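You operate a simulated robot arm through the tools that you are given. There is no shell and no other tool. Be economical: measure what you need, move in short steps, check, and stop when the job is done.

The job below is to be done with a simulated robot arm. You get a single attempt, and the scene is never put back.

JOB
Brace both warm tagged green shells till cool, then lift the braces out.
Fine: brace one for the white tag; cool is 35 C or less; braces to the clear bench space.

The check looks at the end state, three seconds after you hand in, the way a careful person would. Anything else that was tipped, shoved, dropped, spilled or broken makes it a failure.

ROBOT AND FRAMES
A 7-joint arm with a two-finger parallel gripper on a trunk, on a base that drives. Base frame: it is fixed to the floor where the robot stands at the start and does not move with it; the origin is under the middle of the robot, x ahead of it, y to its left, z up; the surface under the hand at the start is at about z = 810. Units: mm, degrees, N and s.
With the tool pointing down near the work surface it reaches from about 420 to 900 mm from the robot's upright axis, wherever it stands. Its first joint turns from -115.0 to 115.0 degrees. Places, roughly: clear bench space by the red shell [600, -1000, 800]; cool air valve [300, 500, 600]; green shell with the white tag [500, -1750, 1000]; green shell with the yellow tag [500, -2000, 1000]; red shell with the white tag [500, -1500, 1000]. Payload 3.91 kg.
The tool frame sits at the grasp point between the pads (the TCP): z along the fingers, y along the line on which they close. The tips reach 30 mm beyond it. The gripper opens to 110 mm. The fingers are 20 mm wide and 10 mm thick; the gripper's body (48 by 112 mm) begins 55 mm behind the TCP.
Orientation is told as [roll, pitch, yaw] about the base's x, y, z axes, in that order, counted from this pose: with the fingers straight down and closing along the base's y, the tool's x points along the base's -x, its y along +y and its z along -z.

CONTROLS
- The arm moves only by the tool play_rows. Its argument "motion" is a list of rows, each a list of 7 numbers: the gripper command, from -1 (shut) to 1 (fully open), values between in proportion, then the shift along the tool's x, y, z in mm, then the turn, a rotation vector about the tool's x, y, z in degrees. In form: [[jaw, dx, dy, dz, rx, ry, rz], ...]. A call has 1 to 10 rows; each row shifts and turns the commanded pose from where the row before left it, along the tool's axes as they then stand. Each row takes 0.2 s and may step no farther than 50 mm and 8.6 degrees from the row before; otherwise, or with a gripper value out of range, the whole call is refused. A pose out of reach is approached as far as the arm can. The call stops where the force on the tool passes 40 N (or 10 N more than at its start, if that is more) or the arm is blocked; 0.2 s more then pass. The fingers move at their own pace (about 153 mm/s each) and stop on an object; they squeeze with about 44 N. The grip force told is the motor's: it shows also when the fingers shut on nothing. Time passes only in rows, and 0.2 s behind the last, so rows that do not move let the fingers close. It gives the time, the measured TCP pose, the force on the tool (base axes), the opening and the grip force at its end, in the units of the frame above (readings bear some noise), with the torque about the TCP (base axes, N m) and any sound that the robot's microphone picked up.
- Cameras (640 x 400 px; columns grow to the right, rows downward): "scene" is now at [214, 163.1, 1125.5]; the picture's right is [-0.49, -0.87, 0.00], its down [-0.61, 0.34, -0.71] and it looks along [0.62, -0.35, -0.70] (base axes); focal length 214 px, centre (320, 200). "wrist" rides on the gripper at [72, 17, -103] in the tool frame; the picture's right is [-0.23, 0.97, 0.00], its down [-0.76, -0.18, -0.62] and it looks along [-0.61, -0.14, 0.78] (tool axes); focal length 222 px, centre (320, 200). There is no depth. A picture from a camera that has moved, and an enlarged one, comes with that camera's place and axes in the base frame and with its lens.
- get_image(camera): a new picture of that camera. It takes no simulated time.
- raise_lower(by): slides the trunk up (or, below 0, down) by that many mm; the arm and the scene camera ride with it, the base frame stays. It gives what a move gives, with no picture.
- roll_base(legs): drives the robot by 1 to 6 legs, each [ahead, left, turn to the left] in mm, mm and degrees, along the robot's own axes; the way and the turn of a leg run together, so that a leg with both is an arc; at most 1500 mm and 180 degrees a leg. The arm and the cameras ride along, it lands a little off, and it stops where it bumps. It gives what a move gives.
- head_to(pan, tilt): turns the head with the scene camera to pan (to the left, within 80 degrees either way) and tilt (down, from -29 to 69), counted from straight ahead of the robot. It gives what a move gives.
- enlarge(camera, box): a new picture of the part [left, top, right, bottom] of that camera's present view, enlarged. It takes no simulated time.
- finish_job(): hands the job in; it is judged then, once.

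Work in short steps. Places have to be worked out from the pictures, the camera data and where the tool is seen: move nearer, look again, correct. Check each grasp and each placing, and mend what went wrong. You have 120 turns and 90 pictures in all, those below and enlarged ones among them. Open the gripper and draw the arm clear of the work before you hand the job in, unless the task says otherwise; then end with one line.

The tools are called after ">>>" as a command line: name --pt "numbers of a row" for each row, then --argument value for the rest, lists and objects as JSON in quotes. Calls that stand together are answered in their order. play_rows: Moves the arm, as the interface text tells. Its arguments: {"type":"object","properties":{"motion":{"type":"array","items":{"type":"array","items":{"type":"number"}}}},"required":["motion"]} The other tools are called the same way: raise_lower (by) slides the trunk up or down; roll_base (legs) drives the base; head_to (pan, tilt) turns the head that bears the scene camera; get_image (camera) takes a picture; enlarge (camera, box) takes an enlarged picture of a part of a camera's view; finish_job () hands the job in.

At the start:

```text
t: 0.0
position: [540.6, -390.2, 1219.4]
orientation: [0.0, 0.0, 0.0]
wrist_force: [-0.4, 0.2, 0.6]
ft_torque: [0.0, 0.0, -0.04]
finger_gap: 110.3
grip_force: 0.1
trunk travel left (down, up): [-475.0, 515.0]
robot x, y, heading: [-2.1, 2.2, -0.2]
head pan, tilt: [-29.4, 44.4]
```

scene: 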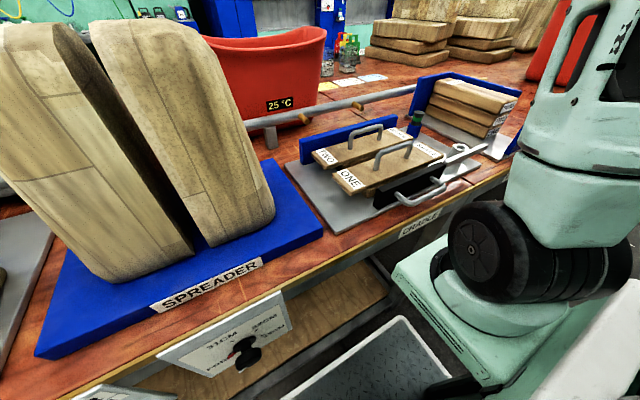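
wrist: 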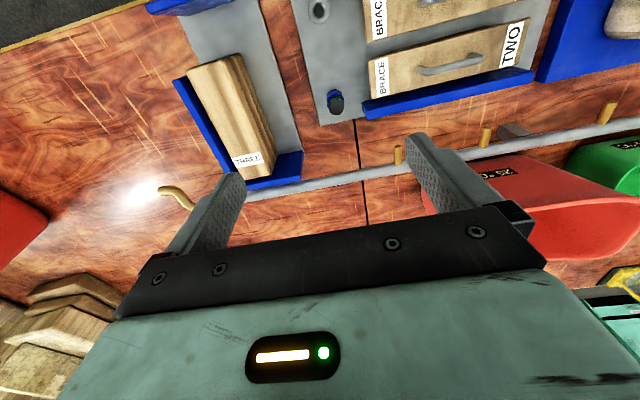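

The picture shows a spreader, a cradle with braces ONE and TWO, a stack of THREE, and a red shell at 25 C. I look around with the head before moving anything.

>>> head_to --pan -70 --tilt 25

>>> get_image --camera "scene"

>>> head_to --pan 30 --tilt 45

>>> get_image --camera "scene"

```text
t: 1.1
position: [539.8, -391.3, 1220.6]
orientation: [0.0, -0.1, -0.1]
wrist_force: [0.9, 0.4, 0.0]
ft_torque: [-0.01, 0.02, -0.02]
finger_gap: 109.8
grip_force: 0.1
trunk travel left (down, up): [-475.0, 515.0]
robot x, y, heading: [-0.9, 3.8, -0.2]
head pan, tilt: [-70.0, 25.0]
```

```text
87 pictures are left
camera scene: at [174.3, 116.7, 1155.1], right [-0.94, -0.34, 0.0], down [-0.14, 0.4, -0.91], along [0.31, -0.85, -0.42], focal length 214 px, centre (320, 200)
```

scene: 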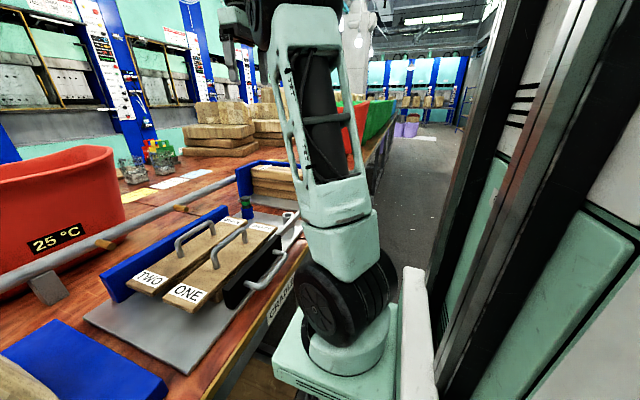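

```text
t: 2.8
position: [540.7, -389.4, 1220.5]
orientation: [0.0, 0.0, 0.1]
wrist_force: [0.0, 0.9, -0.2]
ft_torque: [0.01, -0.01, 0.01]
finger_gap: 109.9
grip_force: 0.1
trunk travel left (down, up): [-475.0, 515.0]
robot x, y, heading: [-0.0, -1.7, 0.1]
head pan, tilt: [30.0, 45.0]
```

```text
86 pictures are left
camera scene: at [213.2, 243.9, 1124.6], right [0.5, -0.87, 0.0], down [-0.61, -0.35, -0.71], along [0.61, 0.35, -0.71], focal length 214 px, centre (320, 200)
```

scene: 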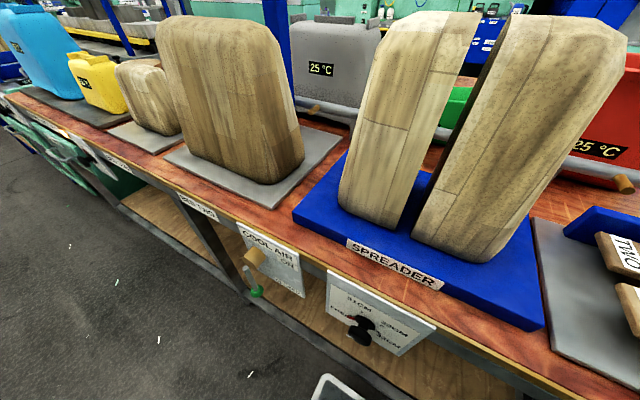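

There are labels and panels under the bench. I read them enlarged.

>>> enlarge --camera "scene" --box '[220, 210, 440, 350]'

>>> enlarge --camera "scene" --box '[0, 40, 240, 220]'

>>> head_to --pan -10 --tilt 5

>>> get_image --camera "scene"

```text
2.86 times, centred on (330, 280) of scene
camera zoom: at [213.2, 243.9, 1124.6], right [0.5, -0.87, 0.0], down [-0.61, -0.35, -0.71], along [0.61, 0.35, -0.71], focal length 613 px, centre (291, -29)
```

zoom: 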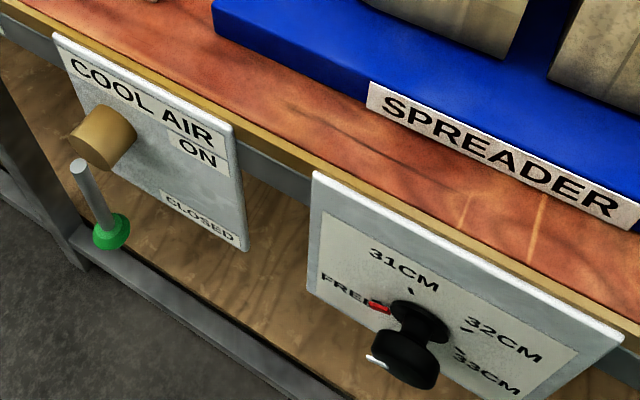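

```text
2.22 times, centred on (120, 130) of scene
camera zoom: at [213.2, 243.9, 1124.6], right [0.5, -0.87, 0.0], down [-0.61, -0.35, -0.71], along [0.61, 0.35, -0.71], focal length 477 px, centre (764, 356)
```

zoom: 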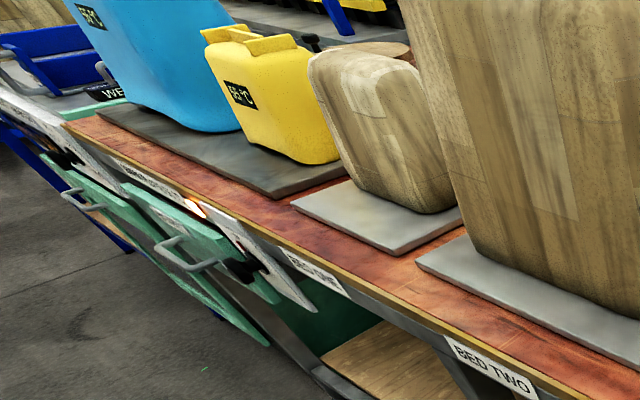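

```text
t: 3.9
position: [539.8, -390.5, 1220.8]
orientation: [0.0, 0.0, 0.0]
wrist_force: [-0.4, 0.2, 0.0]
ft_torque: [-0.01, 0.01, 0.0]
finger_gap: 110.0
grip_force: 0.1
trunk travel left (down, up): [-475.0, 515.0]
robot x, y, heading: [-2.7, -0.7, -0.0]
head pan, tilt: [-10.0, 5.0]
```

```text
83 pictures are left
camera scene: at [233.2, 187.4, 1187.5], right [-0.17, -0.98, 0.0], down [-0.09, 0.02, -1.0], along [0.98, -0.17, -0.09], focal length 214 px, centre (320, 200)
```

scene: 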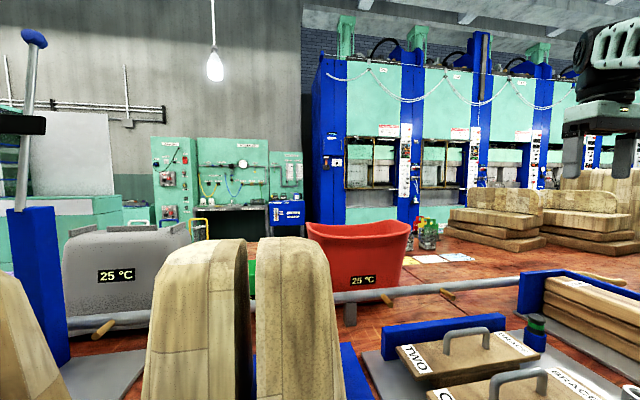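

Shells further right are to be seen. I check the aisle to the right and the yet-unseen green shells.

>>> head_to --pan -80 --tilt 45

>>> get_image --camera "scene"

>>> head_to --pan -50 --tilt 10

>>> get_image --camera "scene"

```text
t: 5.3
position: [541.2, -390.3, 1220.9]
orientation: [0.0, 0.0, 0.1]
wrist_force: [0.2, 0.5, -0.2]
ft_torque: [-0.03, 0.02, -0.01]
finger_gap: 109.9
grip_force: 0.0
trunk travel left (down, up): [-475.0, 515.0]
robot x, y, heading: [2.4, 1.0, -0.0]
head pan, tilt: [-80.0, 45.0]
```

```text
82 pictures are left
camera scene: at [156.9, 123.2, 1124.6], right [-0.98, -0.17, 0.0], down [-0.12, 0.7, -0.71], along [0.12, -0.7, -0.71], focal length 214 px, centre (320, 200)
```

scene: 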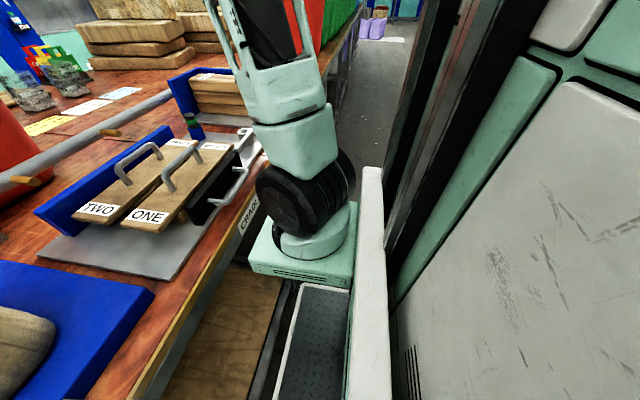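

```text
t: 6.3
position: [541.3, -389.9, 1221.1]
orientation: [0.0, -0.1, 0.0]
wrist_force: [-0.1, -0.6, 0.7]
ft_torque: [0.01, 0.03, 0.0]
finger_gap: 110.1
grip_force: 0.1
trunk travel left (down, up): [-475.0, 515.0]
robot x, y, heading: [1.6, 0.0, -0.1]
head pan, tilt: [-50.0, 10.0]
```

```text
81 pictures are left
camera scene: at [202.5, 132.0, 1179.4], right [-0.77, -0.64, 0.0], down [-0.11, 0.13, -0.98], along [0.63, -0.75, -0.17], focal length 214 px, centre (320, 200)
```

scene: 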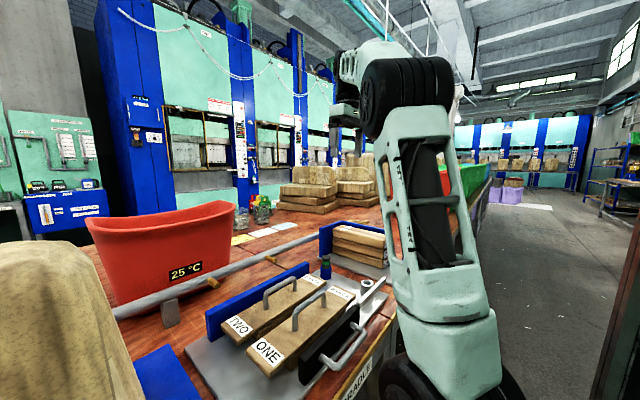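

The bench front runs along y; I raise the trunk for clearance, then drive right towards the green shells.

>>> raise_lower --by 200

>>> roll_base --legs '[[0, -900, 0]]'

>>> get_image --camera "scene"

>>> get_image --camera "wrist"

```text
t: 8.5
position: [541.8, -389.5, 1420.2]
orientation: [0.0, 0.1, 0.0]
wrist_force: [0.7, 0.0, -0.3]
ft_torque: [-0.01, -0.03, -0.03]
finger_gap: 110.1
grip_force: 0.2
trunk travel left (down, up): [-675.0, 315.0]
robot x, y, heading: [-0.4, 0.1, 0.3]
head pan, tilt: [-50.0, 10.0]
```

```text
t: 13.2
position: [537.0, -1291.2, 1420.8]
orientation: [0.1, 0.0, -0.3]
wrist_force: [0.0, -0.1, 0.5]
ft_torque: [0.0, -0.01, -0.02]
finger_gap: 110.1
grip_force: 0.1
trunk travel left (down, up): [-675.0, 315.0]
robot x, y, heading: [3.2, -898.6, -0.1]
head pan, tilt: [-50.0, 10.0]
```

```text
80 pictures are left
camera scene: at [201.2, -768.3, 1379.5], right [-0.77, -0.64, 0.0], down [-0.11, 0.13, -0.98], along [0.63, -0.76, -0.17], focal length 214 px, centre (320, 200)
```

scene: 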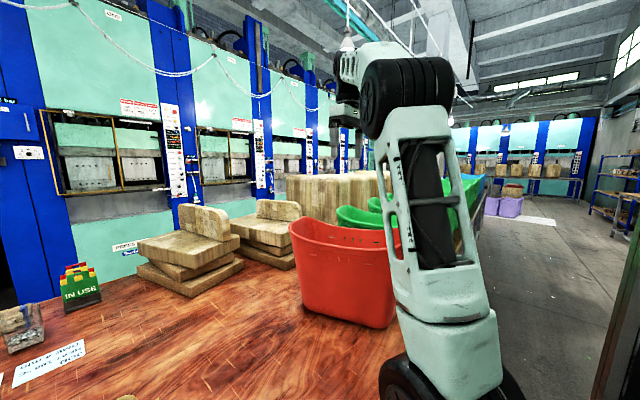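

```text
79 pictures are left
camera wrist: at [465.8, -1274.8, 1524.0], right [0.23, 0.97, 0.0], down [0.76, -0.18, 0.62], along [0.61, -0.14, -0.78], focal length 222 px, centre (320, 200)
```

wrist: 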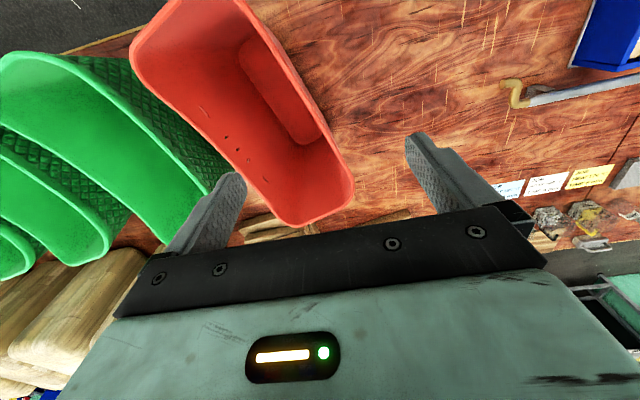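

There are three note papers on the bench; I look at them and the "IN USE" sign.

>>> head_to --pan -5 --tilt 35

>>> get_image --camera "scene"

```text
t: 14.3
position: [537.5, -1291.4, 1419.4]
orientation: [0.0, 0.0, -0.1]
wrist_force: [-0.5, 0.3, -0.6]
ft_torque: [-0.01, 0.0, 0.02]
finger_gap: 110.0
grip_force: 0.1
trunk travel left (down, up): [-675.0, 315.0]
robot x, y, heading: [-1.4, -898.7, -0.3]
head pan, tilt: [-5.0, 35.0]
```

```text
78 pictures are left
camera scene: at [229.5, -704.9, 1339.4], right [-0.09, -1.0, 0.0], down [-0.57, 0.05, -0.82], along [0.82, -0.08, -0.57], focal length 214 px, centre (320, 200)
```

scene: 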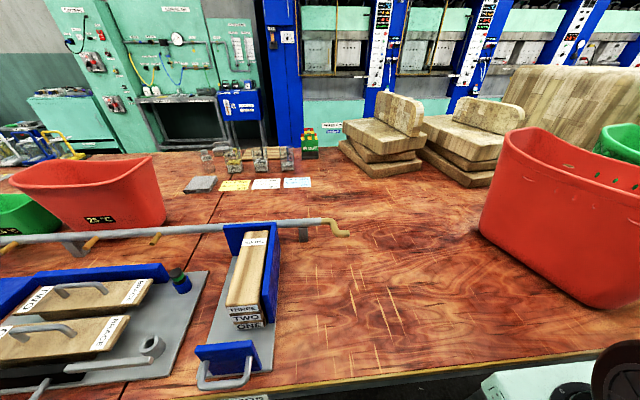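

>>> enlarge --camera "scene" --box '[180, 140, 330, 200]'

>>> enlarge --camera "scene" --box '[0, 210, 320, 400]'

```text
4.27 times, centred on (255, 170) of scene
camera zoom: at [229.5, -704.9, 1339.4], right [-0.09, -1.0, 0.0], down [-0.57, 0.05, -0.82], along [0.82, -0.08, -0.57], focal length 915 px, centre (597, 328)
```

zoom: 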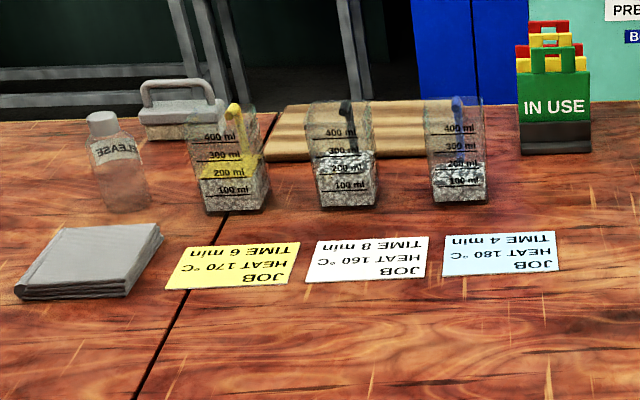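

```text
2.00 times, centred on (160, 305) of scene
camera zoom: at [229.5, -704.9, 1339.4], right [-0.09, -1.0, 0.0], down [-0.57, 0.05, -0.82], along [0.82, -0.08, -0.57], focal length 429 px, centre (640, -10)
```

zoom: 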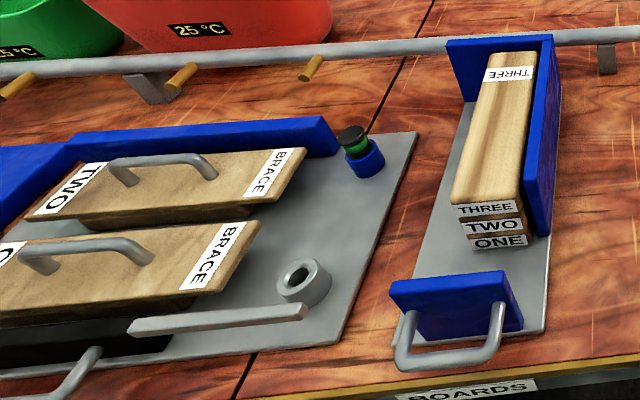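

The cradle holds braces ONE and TWO (handles on top). Now I drive further right to inspect the green shells and their temperature labels.

>>> roll_base --legs '[[0, -800, 0]]'

>>> head_to --pan -25 --tilt 40

>>> get_image --camera "scene"

```text
t: 18.6
position: [533.7, -2087.6, 1419.4]
orientation: [0.0, 0.0, -0.2]
wrist_force: [-0.1, -0.1, -0.1]
ft_torque: [-0.02, 0.02, -0.02]
finger_gap: 109.7
grip_force: 0.0
trunk travel left (down, up): [-675.0, 315.0]
robot x, y, heading: [-1.6, -1697.5, -0.2]
head pan, tilt: [-5.0, 35.0]
```

```text
t: 19.4
position: [534.1, -2088.8, 1420.8]
orientation: [0.0, 0.1, -0.3]
wrist_force: [-0.1, -0.3, -0.6]
ft_torque: [0.04, 0.01, 0.01]
finger_gap: 109.8
grip_force: 0.0
trunk travel left (down, up): [-675.0, 315.0]
robot x, y, heading: [-5.1, -1695.7, -0.4]
head pan, tilt: [-25.0, 40.0]
```

```text
75 pictures are left
camera scene: at [215.5, -1529.4, 1331.9], right [-0.43, -0.91, 0.0], down [-0.58, 0.27, -0.77], along [0.69, -0.33, -0.64], focal length 214 px, centre (320, 200)
```

scene: 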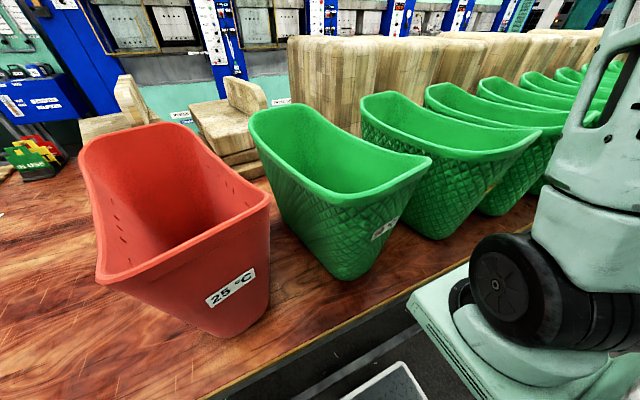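

Tags carry the temperatures. I move on to see the tags of all green shells.

>>> enlarge --camera "scene" --box '[340, 130, 560, 270]'

>>> roll_base --legs '[[0, -500, 0]]'

>>> head_to --pan 10 --tilt 55

>>> get_image --camera "scene"

>>> head_to --pan -60 --tilt 35

>>> get_image --camera "scene"

```text
2.86 times, centred on (450, 200) of scene
camera zoom: at [215.5, -1529.4, 1331.9], right [-0.43, -0.91, 0.0], down [-0.58, 0.27, -0.77], along [0.69, -0.33, -0.64], focal length 613 px, centre (-51, 200)
```

zoom: 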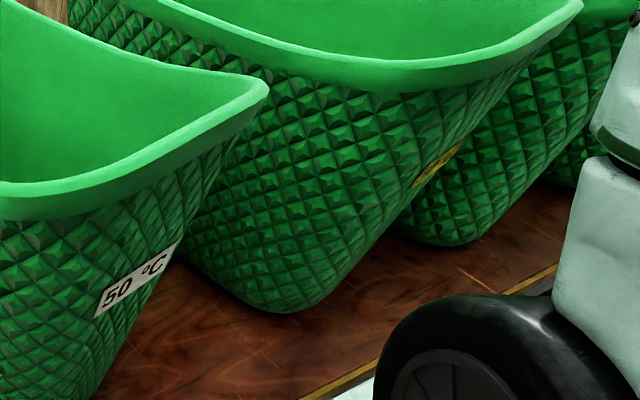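

```text
t: 22.4
position: [531.2, -2590.9, 1420.1]
orientation: [0.0, -0.1, -0.2]
wrist_force: [-0.1, 0.3, -1.0]
ft_torque: [0.04, -0.05, -0.05]
finger_gap: 109.9
grip_force: 0.2
trunk travel left (down, up): [-675.0, 315.0]
robot x, y, heading: [-6.0, -2197.8, -0.3]
head pan, tilt: [-25.0, 40.0]
```

```text
t: 23.4
position: [530.3, -2591.1, 1420.6]
orientation: [0.0, 0.0, -0.2]
wrist_force: [0.4, -0.5, 0.2]
ft_torque: [0.0, 0.02, 0.02]
finger_gap: 110.0
grip_force: 0.0
trunk travel left (down, up): [-675.0, 315.0]
robot x, y, heading: [-6.9, -2196.8, -0.3]
head pan, tilt: [10.0, 55.0]
```

```text
73 pictures are left
camera scene: at [207.6, -1982.7, 1311.2], right [0.17, -0.99, 0.0], down [-0.81, -0.14, -0.57], along [0.57, 0.1, -0.82], focal length 214 px, centre (320, 200)
```

scene: 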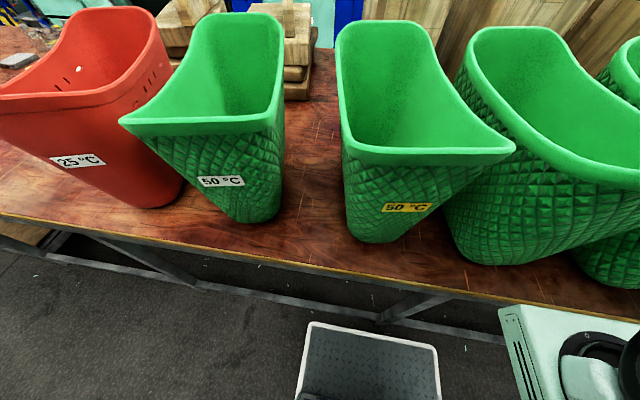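

```text
t: 24.8
position: [531.1, -2589.8, 1420.0]
orientation: [0.1, 0.0, -0.3]
wrist_force: [0.7, 0.3, -0.1]
ft_torque: [-0.01, 0.01, -0.02]
finger_gap: 110.1
grip_force: 0.1
trunk travel left (down, up): [-675.0, 315.0]
robot x, y, heading: [-6.2, -2197.3, -0.5]
head pan, tilt: [-60.0, 35.0]
```

```text
72 pictures are left
camera scene: at [180.1, -2071.2, 1339.4], right [-0.87, -0.5, 0.0], down [-0.28, 0.5, -0.82], along [0.41, -0.71, -0.57], focal length 214 px, centre (320, 200)
```

scene: 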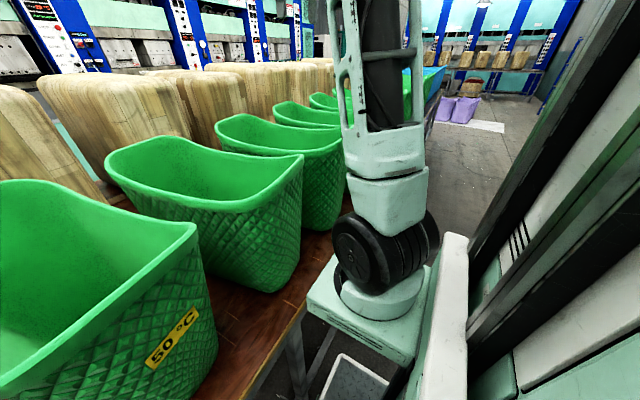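

Both tagged green shells read 50 C: white near y≈-1760 and yellow near y≈-2000. I take one more view from straight in front to measure their mouths before fetching brace ONE.

>>> roll_base --legs '[[0, 200, 0]]'

>>> head_to --pan 0 --tilt 50

>>> raise_lower --by 300

>>> get_image --camera "scene"

```text
t: 26.4
position: [531.9, -2391.8, 1420.6]
orientation: [-0.1, 0.0, -0.5]
wrist_force: [-0.2, 0.1, 0.1]
ft_torque: [-0.04, 0.0, -0.01]
finger_gap: 110.0
grip_force: 0.0
trunk travel left (down, up): [-675.0, 315.0]
robot x, y, heading: [-9.2, -1993.8, -0.4]
head pan, tilt: [-60.0, 35.0]
```

```text
t: 27.7
position: [531.7, -2392.6, 1419.4]
orientation: [0.1, 0.0, -0.5]
wrist_force: [-0.7, -0.4, -0.2]
ft_torque: [0.02, -0.01, 0.02]
finger_gap: 109.9
grip_force: 0.0
trunk travel left (down, up): [-675.0, 315.0]
robot x, y, heading: [0.6, -1997.3, -0.5]
head pan, tilt: [0.0, 50.0]
```

```text
t: 30.7
position: [531.9, -2391.8, 1720.0]
orientation: [0.0, 0.0, -0.6]
wrist_force: [0.0, -0.2, 0.1]
ft_torque: [-0.01, 0.0, -0.01]
finger_gap: 109.9
grip_force: 0.1
trunk travel left (down, up): [-975.0, 15.0]
robot x, y, heading: [-8.5, -1996.4, -0.5]
head pan, tilt: [0.0, 50.0]
```

```text
71 pictures are left
camera scene: at [215.4, -1796.0, 1617.6], right [-0.01, -1.0, 0.0], down [-0.77, 0.01, -0.64], along [0.64, -0.01, -0.77], focal length 214 px, centre (320, 200)
```

scene: 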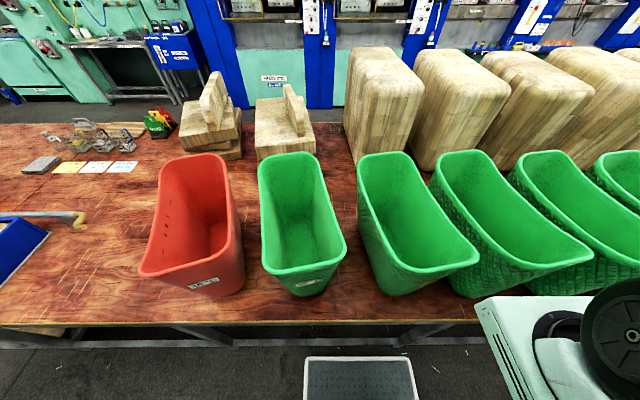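

>>> enlarge --camera "scene" --box '[240, 140, 480, 300]'

```text
2.50 times, centred on (360, 220) of scene
camera zoom: at [215.4, -1796.0, 1617.6], right [-0.01, -1.0, 0.0], down [-0.77, 0.01, -0.64], along [0.64, -0.01, -0.77], focal length 536 px, centre (220, 150)
```

zoom: 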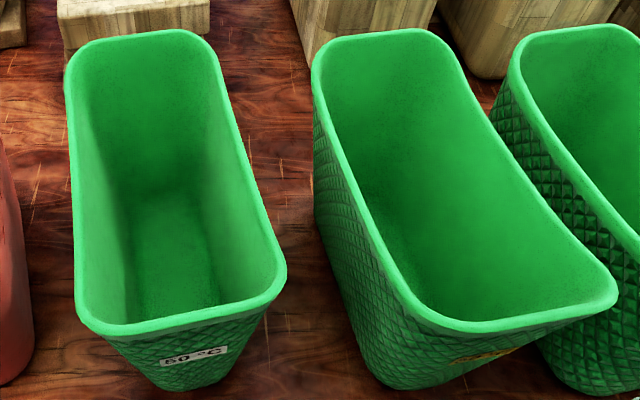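

The shells' mouths run mainly along x, x≈430–830, rim z≈1120, about 200 wide (the white one centred near y≈-1725). Now I go back to the cradle for the braces.

>>> roll_base --legs '[[0, 1000, 0], [0, 1000, 0]]'

>>> head_to --pan -40 --tilt 60

>>> raise_lower --by -300

>>> get_image --camera "scene"

>>> get_image --camera "wrist"

```text
t: 40.7
position: [546.9, -378.4, 1720.8]
orientation: [-0.1, 0.0, -0.5]
wrist_force: [-0.4, 0.1, 0.6]
ft_torque: [0.03, -0.03, -0.03]
finger_gap: 110.0
grip_force: 0.1
trunk travel left (down, up): [-975.0, 15.0]
robot x, y, heading: [9.4, 14.4, -0.4]
head pan, tilt: [0.0, 50.0]
```

```text
t: 41.8
position: [546.8, -378.4, 1721.4]
orientation: [0.0, 0.0, -0.5]
wrist_force: [0.4, 0.1, -0.3]
ft_torque: [0.0, -0.02, 0.03]
finger_gap: 110.1
grip_force: 0.0
trunk travel left (down, up): [-975.0, 15.0]
robot x, y, heading: [10.3, 17.2, -0.6]
head pan, tilt: [-40.0, 60.0]
```

```text
t: 44.8
position: [547.1, -379.0, 1420.5]
orientation: [0.0, 0.0, -0.5]
wrist_force: [0.3, 0.0, 0.9]
ft_torque: [0.02, -0.03, 0.02]
finger_gap: 110.1
grip_force: 0.2
trunk travel left (down, up): [-675.0, 315.0]
robot x, y, heading: [11.5, 17.4, -0.8]
head pan, tilt: [-40.0, 60.0]
```

```text
69 pictures are left
camera scene: at [205.4, 175.4, 1305.1], right [-0.65, -0.76, 0.0], down [-0.66, 0.56, -0.5], along [0.38, -0.32, -0.87], focal length 214 px, centre (320, 200)
```

scene: 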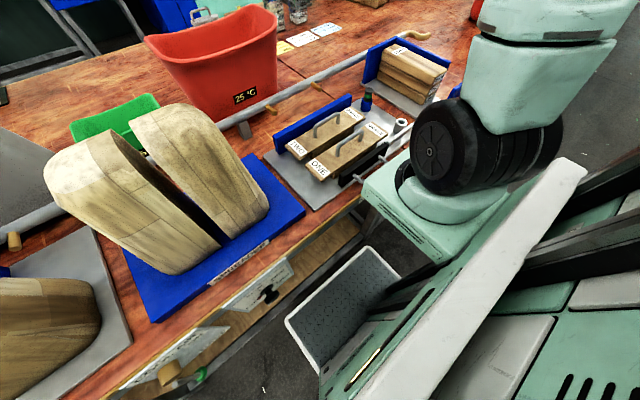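

```text
68 pictures are left
camera wrist: at [475.8, -360.8, 1524.0], right [0.24, 0.97, 0.0], down [0.76, -0.18, 0.62], along [0.61, -0.15, -0.78], focal length 222 px, centre (320, 200)
```

wrist: 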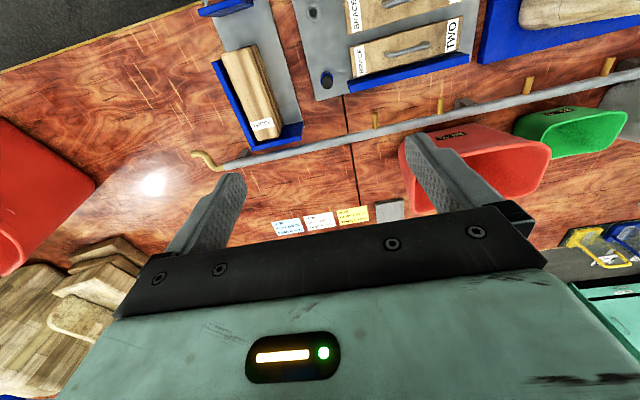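

The handle of ONE triangulates to about (442, -120, 909). I zoom to see the braces' size and shape.

>>> enlarge --camera "scene" --box '[255, 80, 415, 220]'

```text
2.86 times, centred on (335, 150) of scene
camera zoom: at [205.4, 175.4, 1305.1], right [-0.65, -0.76, 0.0], down [-0.66, 0.56, -0.5], along [0.38, -0.32, -0.87], focal length 613 px, centre (277, 343)
```

zoom: 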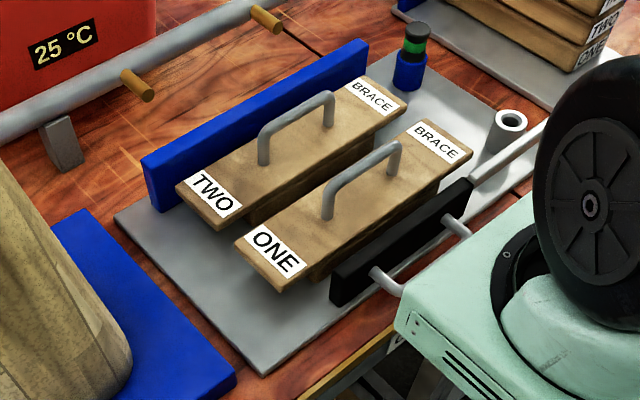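

The braces are plates with a plug below, whose ends will rest on the rims across a shell's width (along y, as they lie). I back the base a bit for reach and turn the gripper 90° so the fingers straddle the handle.

>>> roll_base --legs '[[-90, 60, 0]]'

>>> play_rows --pt "1 0 0 0 0 0 -8.5" --pt "1 0 0 0 0 0 -8.5" --pt "1 0 0 0 0 0 -8.5" --pt "1 0 0 0 0 0 -8.5" --pt "1 0 0 0 0 0 -8.5" --pt "1 0 0 0 0 0 -8.5" --pt "1 0 0 0 0 0 -8.5" --pt "1 0 0 0 0 0 -8.5" --pt "1 0 0 0 0 0 -8.5" --pt "1 0 0 0 0 0 -8.5"

```text
t: 46.0
position: [456.3, -318.0, 1419.1]
orientation: [0.0, 0.0, -0.5]
wrist_force: [0.1, -0.5, -0.7]
ft_torque: [-0.01, 0.02, 0.02]
finger_gap: 110.0
grip_force: 0.0
trunk travel left (down, up): [-675.0, 315.0]
robot x, y, heading: [-81.8, 78.0, -0.5]
head pan, tilt: [-40.0, 60.0]
```

```text
t: 48.2
position: [456.6, -316.9, 1420.3]
orientation: [0.0, 0.0, 84.5]
wrist_force: [0.3, 0.4, -0.2]
ft_torque: [-0.06, 0.01, -0.02]
finger_gap: 110.2
grip_force: 0.0
trunk travel left (down, up): [-675.0, 315.0]
robot x, y, heading: [-81.4, 78.3, -0.6]
head pan, tilt: [-40.0, 60.0]
```

Now I move to above the handle, to z≈1100, and look with the wrist camera.

>>> play_rows --pt "1 0 0 0 0 0 -5.5" --pt "1 -40 3 40 0 0 0" --pt "1 -40 3 40 0 0 0" --pt "1 -40 3 40 0 0 0" --pt "1 -40 3 40 0 0 0" --pt "1 -37 3 40 0 0 0" --pt "1 0 0 40 0 0 0" --pt "1 0 0 40 0 0 0" --pt "1 0 0 40 0 0 0"

>>> get_image --camera "wrist"

>>> get_image --camera "scene"

```text
refused: row 2 steps farther than a row can; nothing moved
```

```text
66 pictures are left
camera wrist: at [434.0, -388.3, 1523.9], right [-0.95, 0.32, 0.0], down [0.25, 0.74, 0.62], along [0.2, 0.59, -0.78], focal length 222 px, centre (320, 200)
```

wrist: 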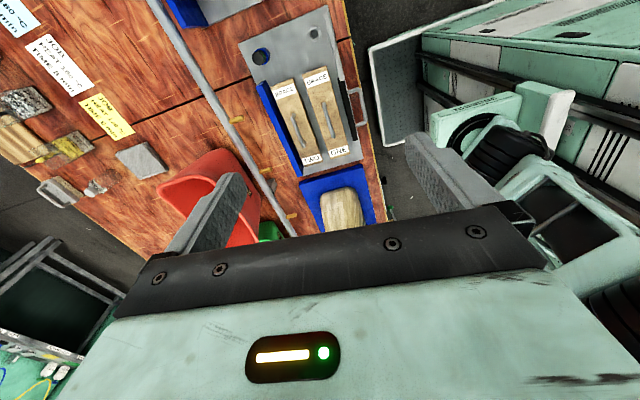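

```text
65 pictures are left
camera scene: at [114.5, 236.3, 1305.1], right [-0.65, -0.76, 0.0], down [-0.66, 0.56, -0.5], along [0.38, -0.32, -0.87], focal length 214 px, centre (320, 200)
```

scene: 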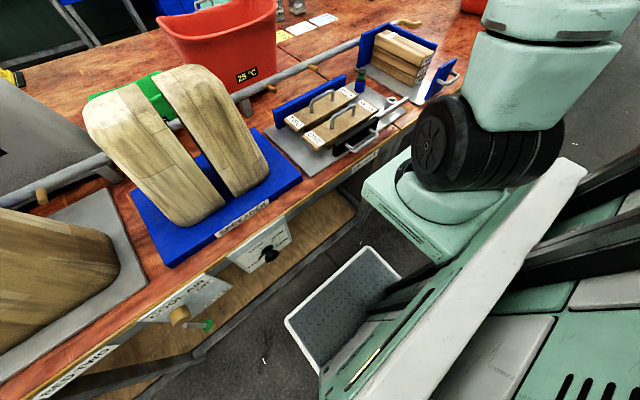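

Combining views puts the handle near (468, -168, 880). I move above it in smaller steps.

>>> play_rows --pt "1 0 0 0 0 0 -5.5" --pt "1 -30 -2 39 0 0 0" --pt "1 -30 -2 39 0 0 0" --pt "1 -30 -2 39 0 0 0" --pt "1 -30 -2 39 0 0 0" --pt "1 -20 -2 39 0 0 0" --pt "1 0 0 49 0 0 0" --pt "1 0 0 49 0 0 0" --pt "1 0 0 27 0 0 0"

>>> get_image --camera "wrist"

```text
t: 50.2
position: [467.2, -176.3, 1100.3]
orientation: [0.0, -0.1, 90.0]
wrist_force: [-0.6, 0.6, 0.5]
ft_torque: [-0.03, -0.03, 0.03]
finger_gap: 110.2
grip_force: 0.1
trunk travel left (down, up): [-675.0, 315.0]
robot x, y, heading: [-81.0, 80.0, -0.6]
head pan, tilt: [-40.0, 60.0]
```

```text
64 pictures are left
camera wrist: at [451.2, -249.6, 1204.1], right [-0.97, 0.23, 0.0], down [0.18, 0.76, 0.62], along [0.14, 0.61, -0.78], focal length 222 px, centre (320, 200)
```

wrist: 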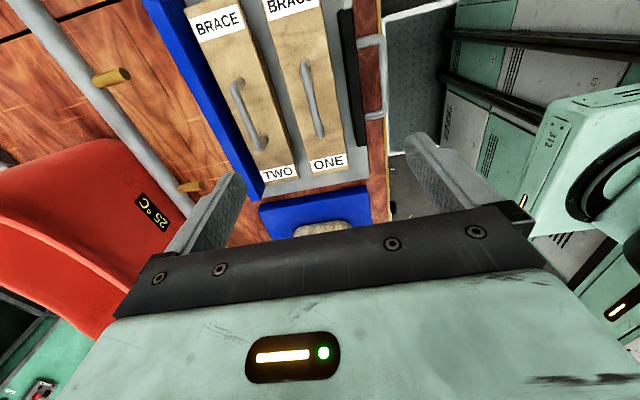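

The ONE handle bar now triangulates to x≈477, y from -218 to -127, z≈895. I shift and descend to z≈960 for a check.

>>> play_rows --pt "0.6 -3 -10 40 0 0 0" --pt "0.2 0 0 40 0 0 0" --pt "0.0 0 0 40 0 0 0" --pt "0.0 0 0 20 0 0 0"

>>> get_image --camera "wrist"

>>> enlarge --camera "scene" --box '[240, 40, 480, 190]'

```text
t: 51.2
position: [476.7, -173.2, 960.1]
orientation: [-0.1, 0.0, 90.0]
wrist_force: [-0.5, -0.1, 0.0]
ft_torque: [0.02, -0.02, 0.0]
finger_gap: 55.1
grip_force: 0.1
trunk travel left (down, up): [-675.0, 315.0]
robot x, y, heading: [-79.1, 79.5, -0.3]
head pan, tilt: [-40.0, 60.0]
```

```text
63 pictures are left
camera wrist: at [460.1, -246.6, 1063.7], right [-0.97, 0.23, 0.0], down [0.18, 0.76, 0.62], along [0.14, 0.61, -0.78], focal length 222 px, centre (320, 200)
```

wrist: 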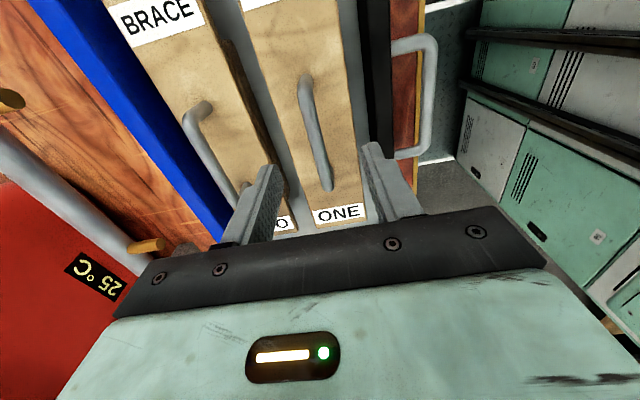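

```text
2.67 times, centred on (360, 115) of scene
camera zoom: at [114.3, 236.4, 1305.1], right [-0.65, -0.76, 0.0], down [-0.66, 0.56, -0.5], along [0.38, -0.32, -0.87], focal length 572 px, centre (213, 427)
```

zoom: 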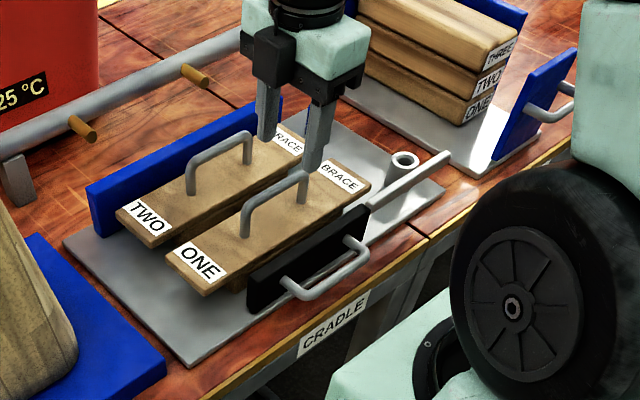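

TCP is centred over the bar; bar height ≈ 885. I descend to z≈890 and close.

>>> play_rows --pt "0.0 0 -1 40 0 0 0" --pt "0.0 0 0 30 0 0 0" --pt "-1 0 0 0 0 0 0" --pt "-1 0 0 0 0 0 0" --pt "-1 0 0 0 0 0 0"

>>> get_image --camera "wrist"

>>> enlarge --camera "scene" --box '[240, 40, 480, 190]'

```text
t: 52.4
position: [478.1, -173.8, 889.7]
orientation: [0.0, 0.0, 90.0]
wrist_force: [0.2, -0.9, 0.3]
ft_torque: [-0.02, 0.02, -0.01]
finger_gap: 11.2
grip_force: 44.0
trunk travel left (down, up): [-675.0, 315.0]
robot x, y, heading: [-79.0, 74.5, -0.4]
head pan, tilt: [-40.0, 60.0]
```

```text
61 pictures are left
camera wrist: at [461.3, -246.4, 993.6], right [-0.97, 0.23, 0.0], down [0.18, 0.76, 0.62], along [0.14, 0.61, -0.78], focal length 222 px, centre (320, 200)
```

wrist: 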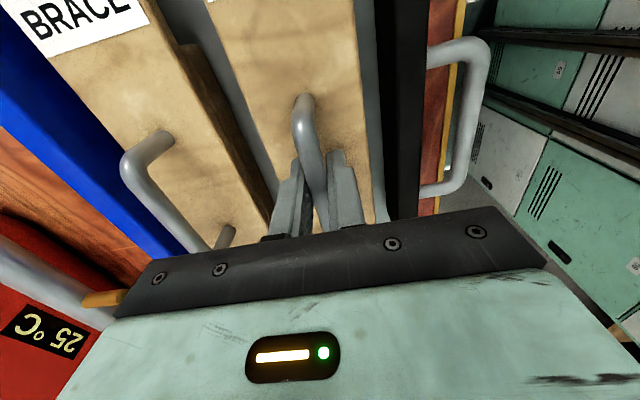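

```text
2.67 times, centred on (360, 115) of scene
camera zoom: at [114.6, 236.2, 1305.0], right [-0.65, -0.76, 0.0], down [-0.66, 0.56, -0.5], along [0.38, -0.32, -0.87], focal length 572 px, centre (213, 427)
```

zoom: 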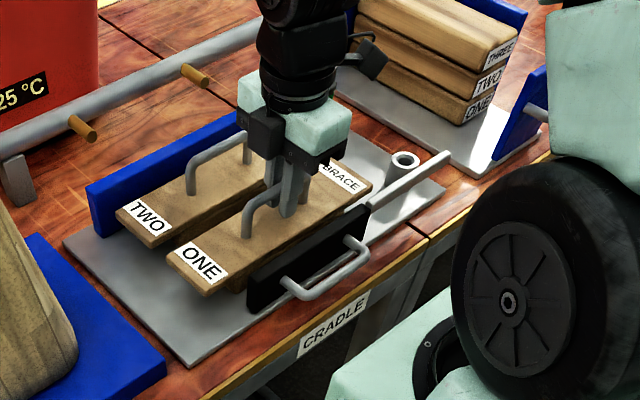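

The handle is held (gap 11.2 mm). I lift in steps and check the weight.

>>> play_rows --pt "-1 0 0 -20 0 0 0" --pt "-1 0 0 -30 0 0 0" --pt "-1 0 0 -40 0 0 0" --pt "-1 0 0 -45 0 0 0" --pt "-1 0 0 -45 0 0 0" --pt "-1 0 0 -45 0 0 0" --pt "-1 0 0 -45 0 0 0"

>>> get_image --camera "wrist"

>>> get_image --camera "scene"

```text
t: 54.0
position: [478.1, -175.5, 1161.7]
orientation: [0.0, -0.1, 90.0]
wrist_force: [-0.3, 0.6, -3.5]
ft_torque: [0.0, 0.02, 0.02]
finger_gap: 10.9
grip_force: 43.8
trunk travel left (down, up): [-675.0, 315.0]
robot x, y, heading: [-79.0, 79.6, -0.7]
head pan, tilt: [-40.0, 60.0]
```

```text
59 pictures are left
camera wrist: at [461.9, -247.9, 1264.4], right [-0.97, 0.23, 0.0], down [0.18, 0.76, 0.62], along [0.14, 0.61, -0.78], focal length 222 px, centre (320, 200)
```

wrist: 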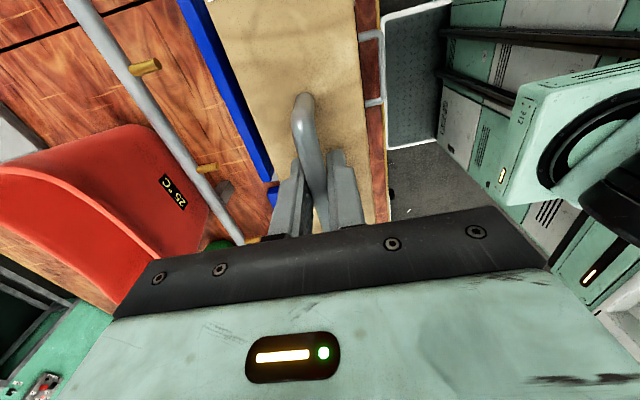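

```text
58 pictures are left
camera scene: at [114.9, 236.1, 1305.0], right [-0.65, -0.76, 0.0], down [-0.66, 0.56, -0.5], along [0.38, -0.32, -0.87], focal length 214 px, centre (320, 200)
```

scene: 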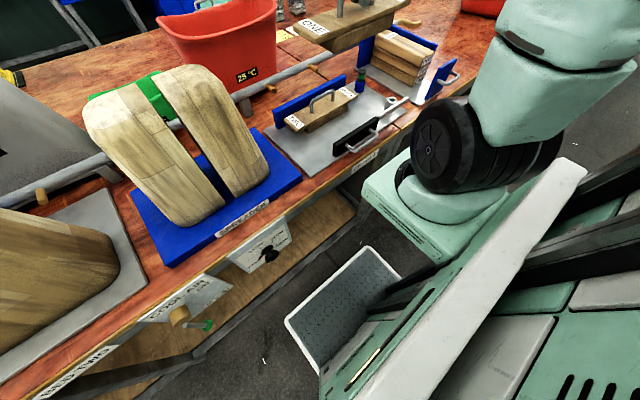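

Brace ONE is up (3.5 N). I raise the trunk and drive to the white-tagged green shell.

>>> raise_lower --by 240

>>> roll_base --legs '[[0, -800, 0], [0, -730, 0], [65, 0, 0]]'

>>> head_to --pan -40 --tilt 45

>>> get_image --camera "scene"

>>> get_image --camera "wrist"

```text
t: 56.5
position: [477.6, -175.8, 1399.8]
orientation: [0.0, 0.0, 90.0]
wrist_force: [0.1, -0.5, -3.7]
ft_torque: [-0.04, 0.03, -0.01]
finger_gap: 11.1
grip_force: 44.6
trunk travel left (down, up): [-915.0, 75.0]
robot x, y, heading: [-81.0, 81.0, -0.8]
head pan, tilt: [-40.0, 60.0]
```

```text
t: 65.0
position: [532.3, -1712.9, 1401.2]
orientation: [0.0, -0.1, 90.1]
wrist_force: [0.2, 0.2, -2.4]
ft_torque: [0.01, 0.01, -0.01]
finger_gap: 11.1
grip_force: 44.2
trunk travel left (down, up): [-915.0, 75.0]
robot x, y, heading: [-28.3, -1457.8, -0.5]
head pan, tilt: [-40.0, 60.0]
```

```text
t: 65.8
position: [531.5, -1714.2, 1400.1]
orientation: [0.1, -0.1, 90.1]
wrist_force: [-0.7, 0.2, -3.0]
ft_torque: [-0.04, 0.02, 0.01]
finger_gap: 11.2
grip_force: 43.4
trunk travel left (down, up): [-915.0, 75.0]
robot x, y, heading: [-28.1, -1460.8, -0.4]
head pan, tilt: [-40.0, 45.0]
```

```text
57 pictures are left
camera scene: at [178.6, -1312.0, 1564.5], right [-0.65, -0.76, 0.0], down [-0.54, 0.46, -0.71], along [0.54, -0.46, -0.71], focal length 214 px, centre (320, 200)
```

scene: 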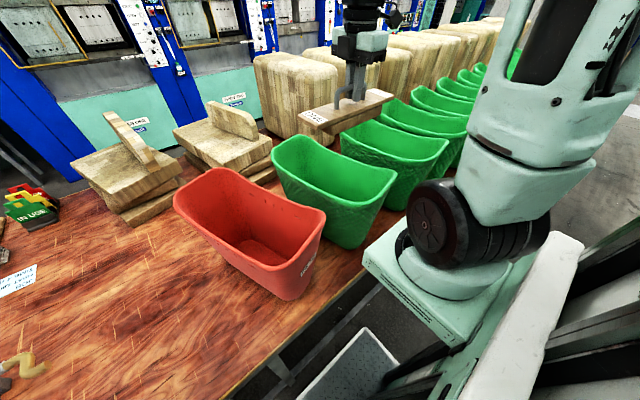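

```text
56 pictures are left
camera wrist: at [515.8, -1785.9, 1503.9], right [-0.97, 0.23, 0.0], down [0.18, 0.76, 0.62], along [0.14, 0.61, -0.78], focal length 222 px, centre (320, 200)
```

wrist: 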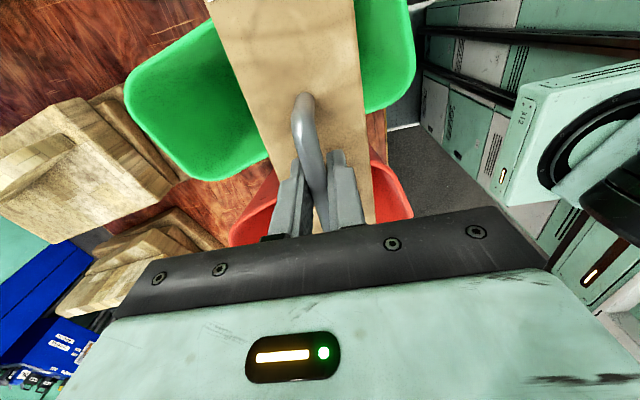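

The white shell's mouth is turned ≈10°, with its centre near (620, -1717). I zoom in on brace and shell to size them.

>>> enlarge --camera "scene" --box '[250, 50, 470, 250]'

>>> play_rows --pt "-1 0 -20 0 0 0 -5" --pt "-1 0 -20 0 0 0 -5" --pt "-1 0 -24 0 0 0 0" --pt "-1 0 -24 0 0 0 0"

>>> get_image --camera "wrist"

>>> enlarge --camera "scene" --box '[250, 50, 470, 250]'

```text
2.00 times, centred on (360, 150) of scene
camera zoom: at [178.6, -1312.0, 1564.5], right [-0.65, -0.76, 0.0], down [-0.54, 0.46, -0.71], along [0.54, -0.46, -0.71], focal length 429 px, centre (240, 300)
```

zoom: 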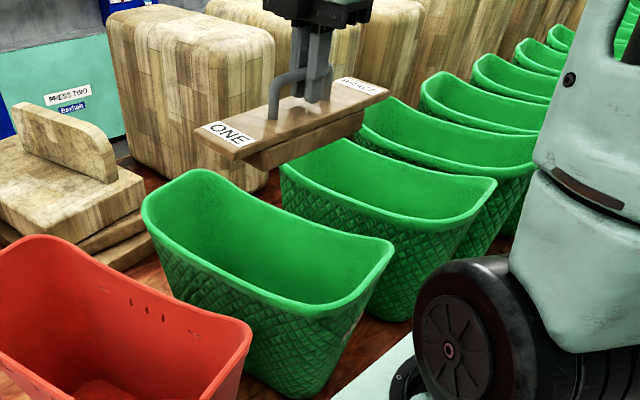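

```text
t: 66.8
position: [619.7, -1702.5, 1400.4]
orientation: [0.0, 0.1, 100.1]
wrist_force: [0.4, -0.7, -2.9]
ft_torque: [-0.01, -0.03, -0.01]
finger_gap: 11.2
grip_force: 44.1
trunk travel left (down, up): [-915.0, 75.0]
robot x, y, heading: [-28.0, -1458.9, -0.2]
head pan, tilt: [-40.0, 45.0]
```

```text
54 pictures are left
camera wrist: at [616.0, -1777.4, 1503.5], right [-1.0, 0.05, 0.0], down [0.04, 0.78, 0.62], along [0.03, 0.62, -0.78], focal length 222 px, centre (320, 200)
```

wrist: 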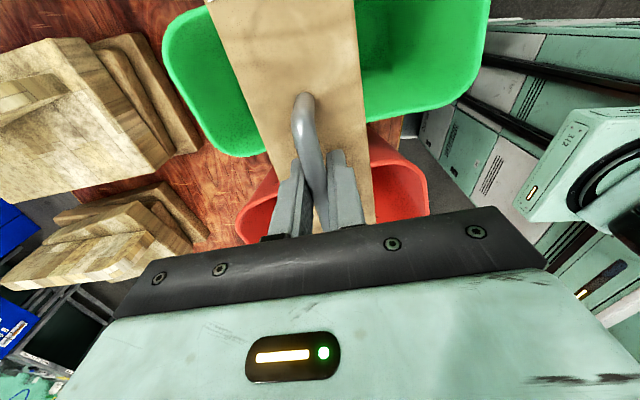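

```text
2.00 times, centred on (360, 150) of scene
camera zoom: at [178.5, -1312.1, 1564.6], right [-0.65, -0.76, 0.0], down [-0.54, 0.46, -0.71], along [0.54, -0.46, -0.71], focal length 429 px, centre (240, 300)
```

zoom: 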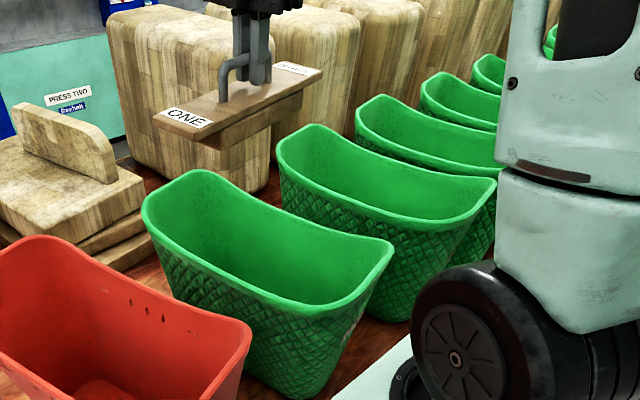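

Brace length ≈240 mm fits across the ≈205 mm mouth. I centre it at (620, -1714) and go down to z≈1220 for a check.

>>> play_rows --pt "-1 12 -2 40 0 0 0" --pt "-1 0 0 45 0 0 0" --pt "-1 0 0 45 0 0 0" --pt "-1 0 0 45 0 0 0"

>>> get_image --camera "wrist"

>>> enlarge --camera "scene" --box '[250, 80, 410, 220]'

```text
t: 67.8
position: [620.9, -1715.3, 1225.7]
orientation: [0.0, 0.0, 100.1]
wrist_force: [0.4, -1.0, -3.0]
ft_torque: [-0.04, 0.0, -0.02]
finger_gap: 11.1
grip_force: 43.8
trunk travel left (down, up): [-915.0, 75.0]
robot x, y, heading: [-23.8, -1463.2, -0.2]
head pan, tilt: [-40.0, 45.0]
```

```text
52 pictures are left
camera wrist: at [617.7, -1789.6, 1329.1], right [-1.0, 0.05, 0.0], down [0.04, 0.78, 0.62], along [0.03, 0.62, -0.78], focal length 222 px, centre (320, 200)
```

wrist: 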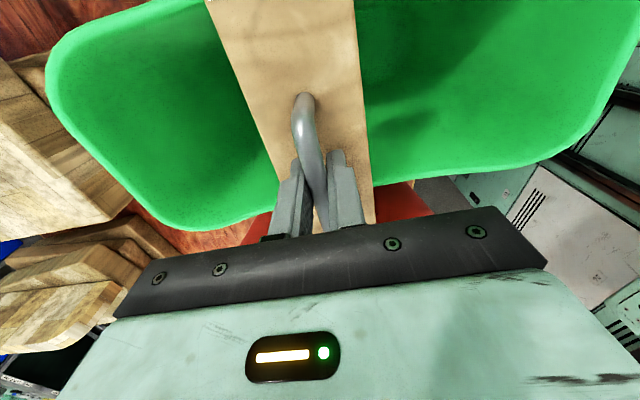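

```text
2.86 times, centred on (330, 150) of scene
camera zoom: at [178.4, -1311.9, 1564.6], right [-0.65, -0.76, 0.0], down [-0.54, 0.46, -0.71], along [0.54, -0.46, -0.71], focal length 613 px, centre (291, 343)
```

zoom: 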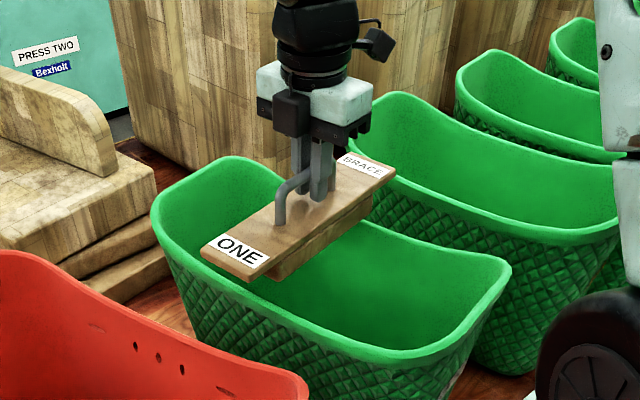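

Looks aligned; the rim dips in the middle. I shift 4 mm towards -y and lower to z≈1185.

>>> play_rows --pt "-1 4 0 20 0 0 0" --pt "-1 0 0 20 0 0 0"

>>> enlarge --camera "scene" --box '[250, 80, 410, 220]'

>>> get_image --camera "wrist"

```text
t: 68.3
position: [624.5, -1717.6, 1186.7]
orientation: [-0.1, 0.0, 100.2]
wrist_force: [-0.6, 0.5, 10.1]
ft_torque: [1.19, 0.2, -0.05]
finger_gap: 11.3
grip_force: 44.0
trunk travel left (down, up): [-915.0, 75.0]
robot x, y, heading: [-29.2, -1461.7, -0.3]
head pan, tilt: [-40.0, 45.0]
```

```text
2.86 times, centred on (330, 150) of scene
camera zoom: at [178.2, -1311.8, 1564.9], right [-0.65, -0.76, 0.0], down [-0.54, 0.46, -0.71], along [0.54, -0.46, -0.71], focal length 613 px, centre (291, 343)
```

zoom: 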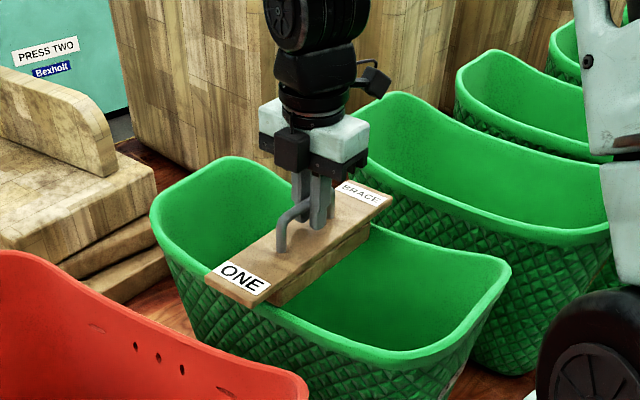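

```text
49 pictures are left
camera wrist: at [619.6, -1792.2, 1290.2], right [-1.0, 0.05, 0.0], down [0.04, 0.78, 0.62], along [0.03, 0.62, -0.78], focal length 222 px, centre (320, 200)
```

wrist: 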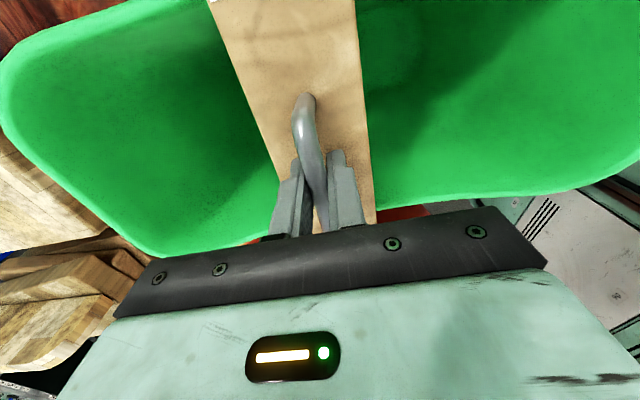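

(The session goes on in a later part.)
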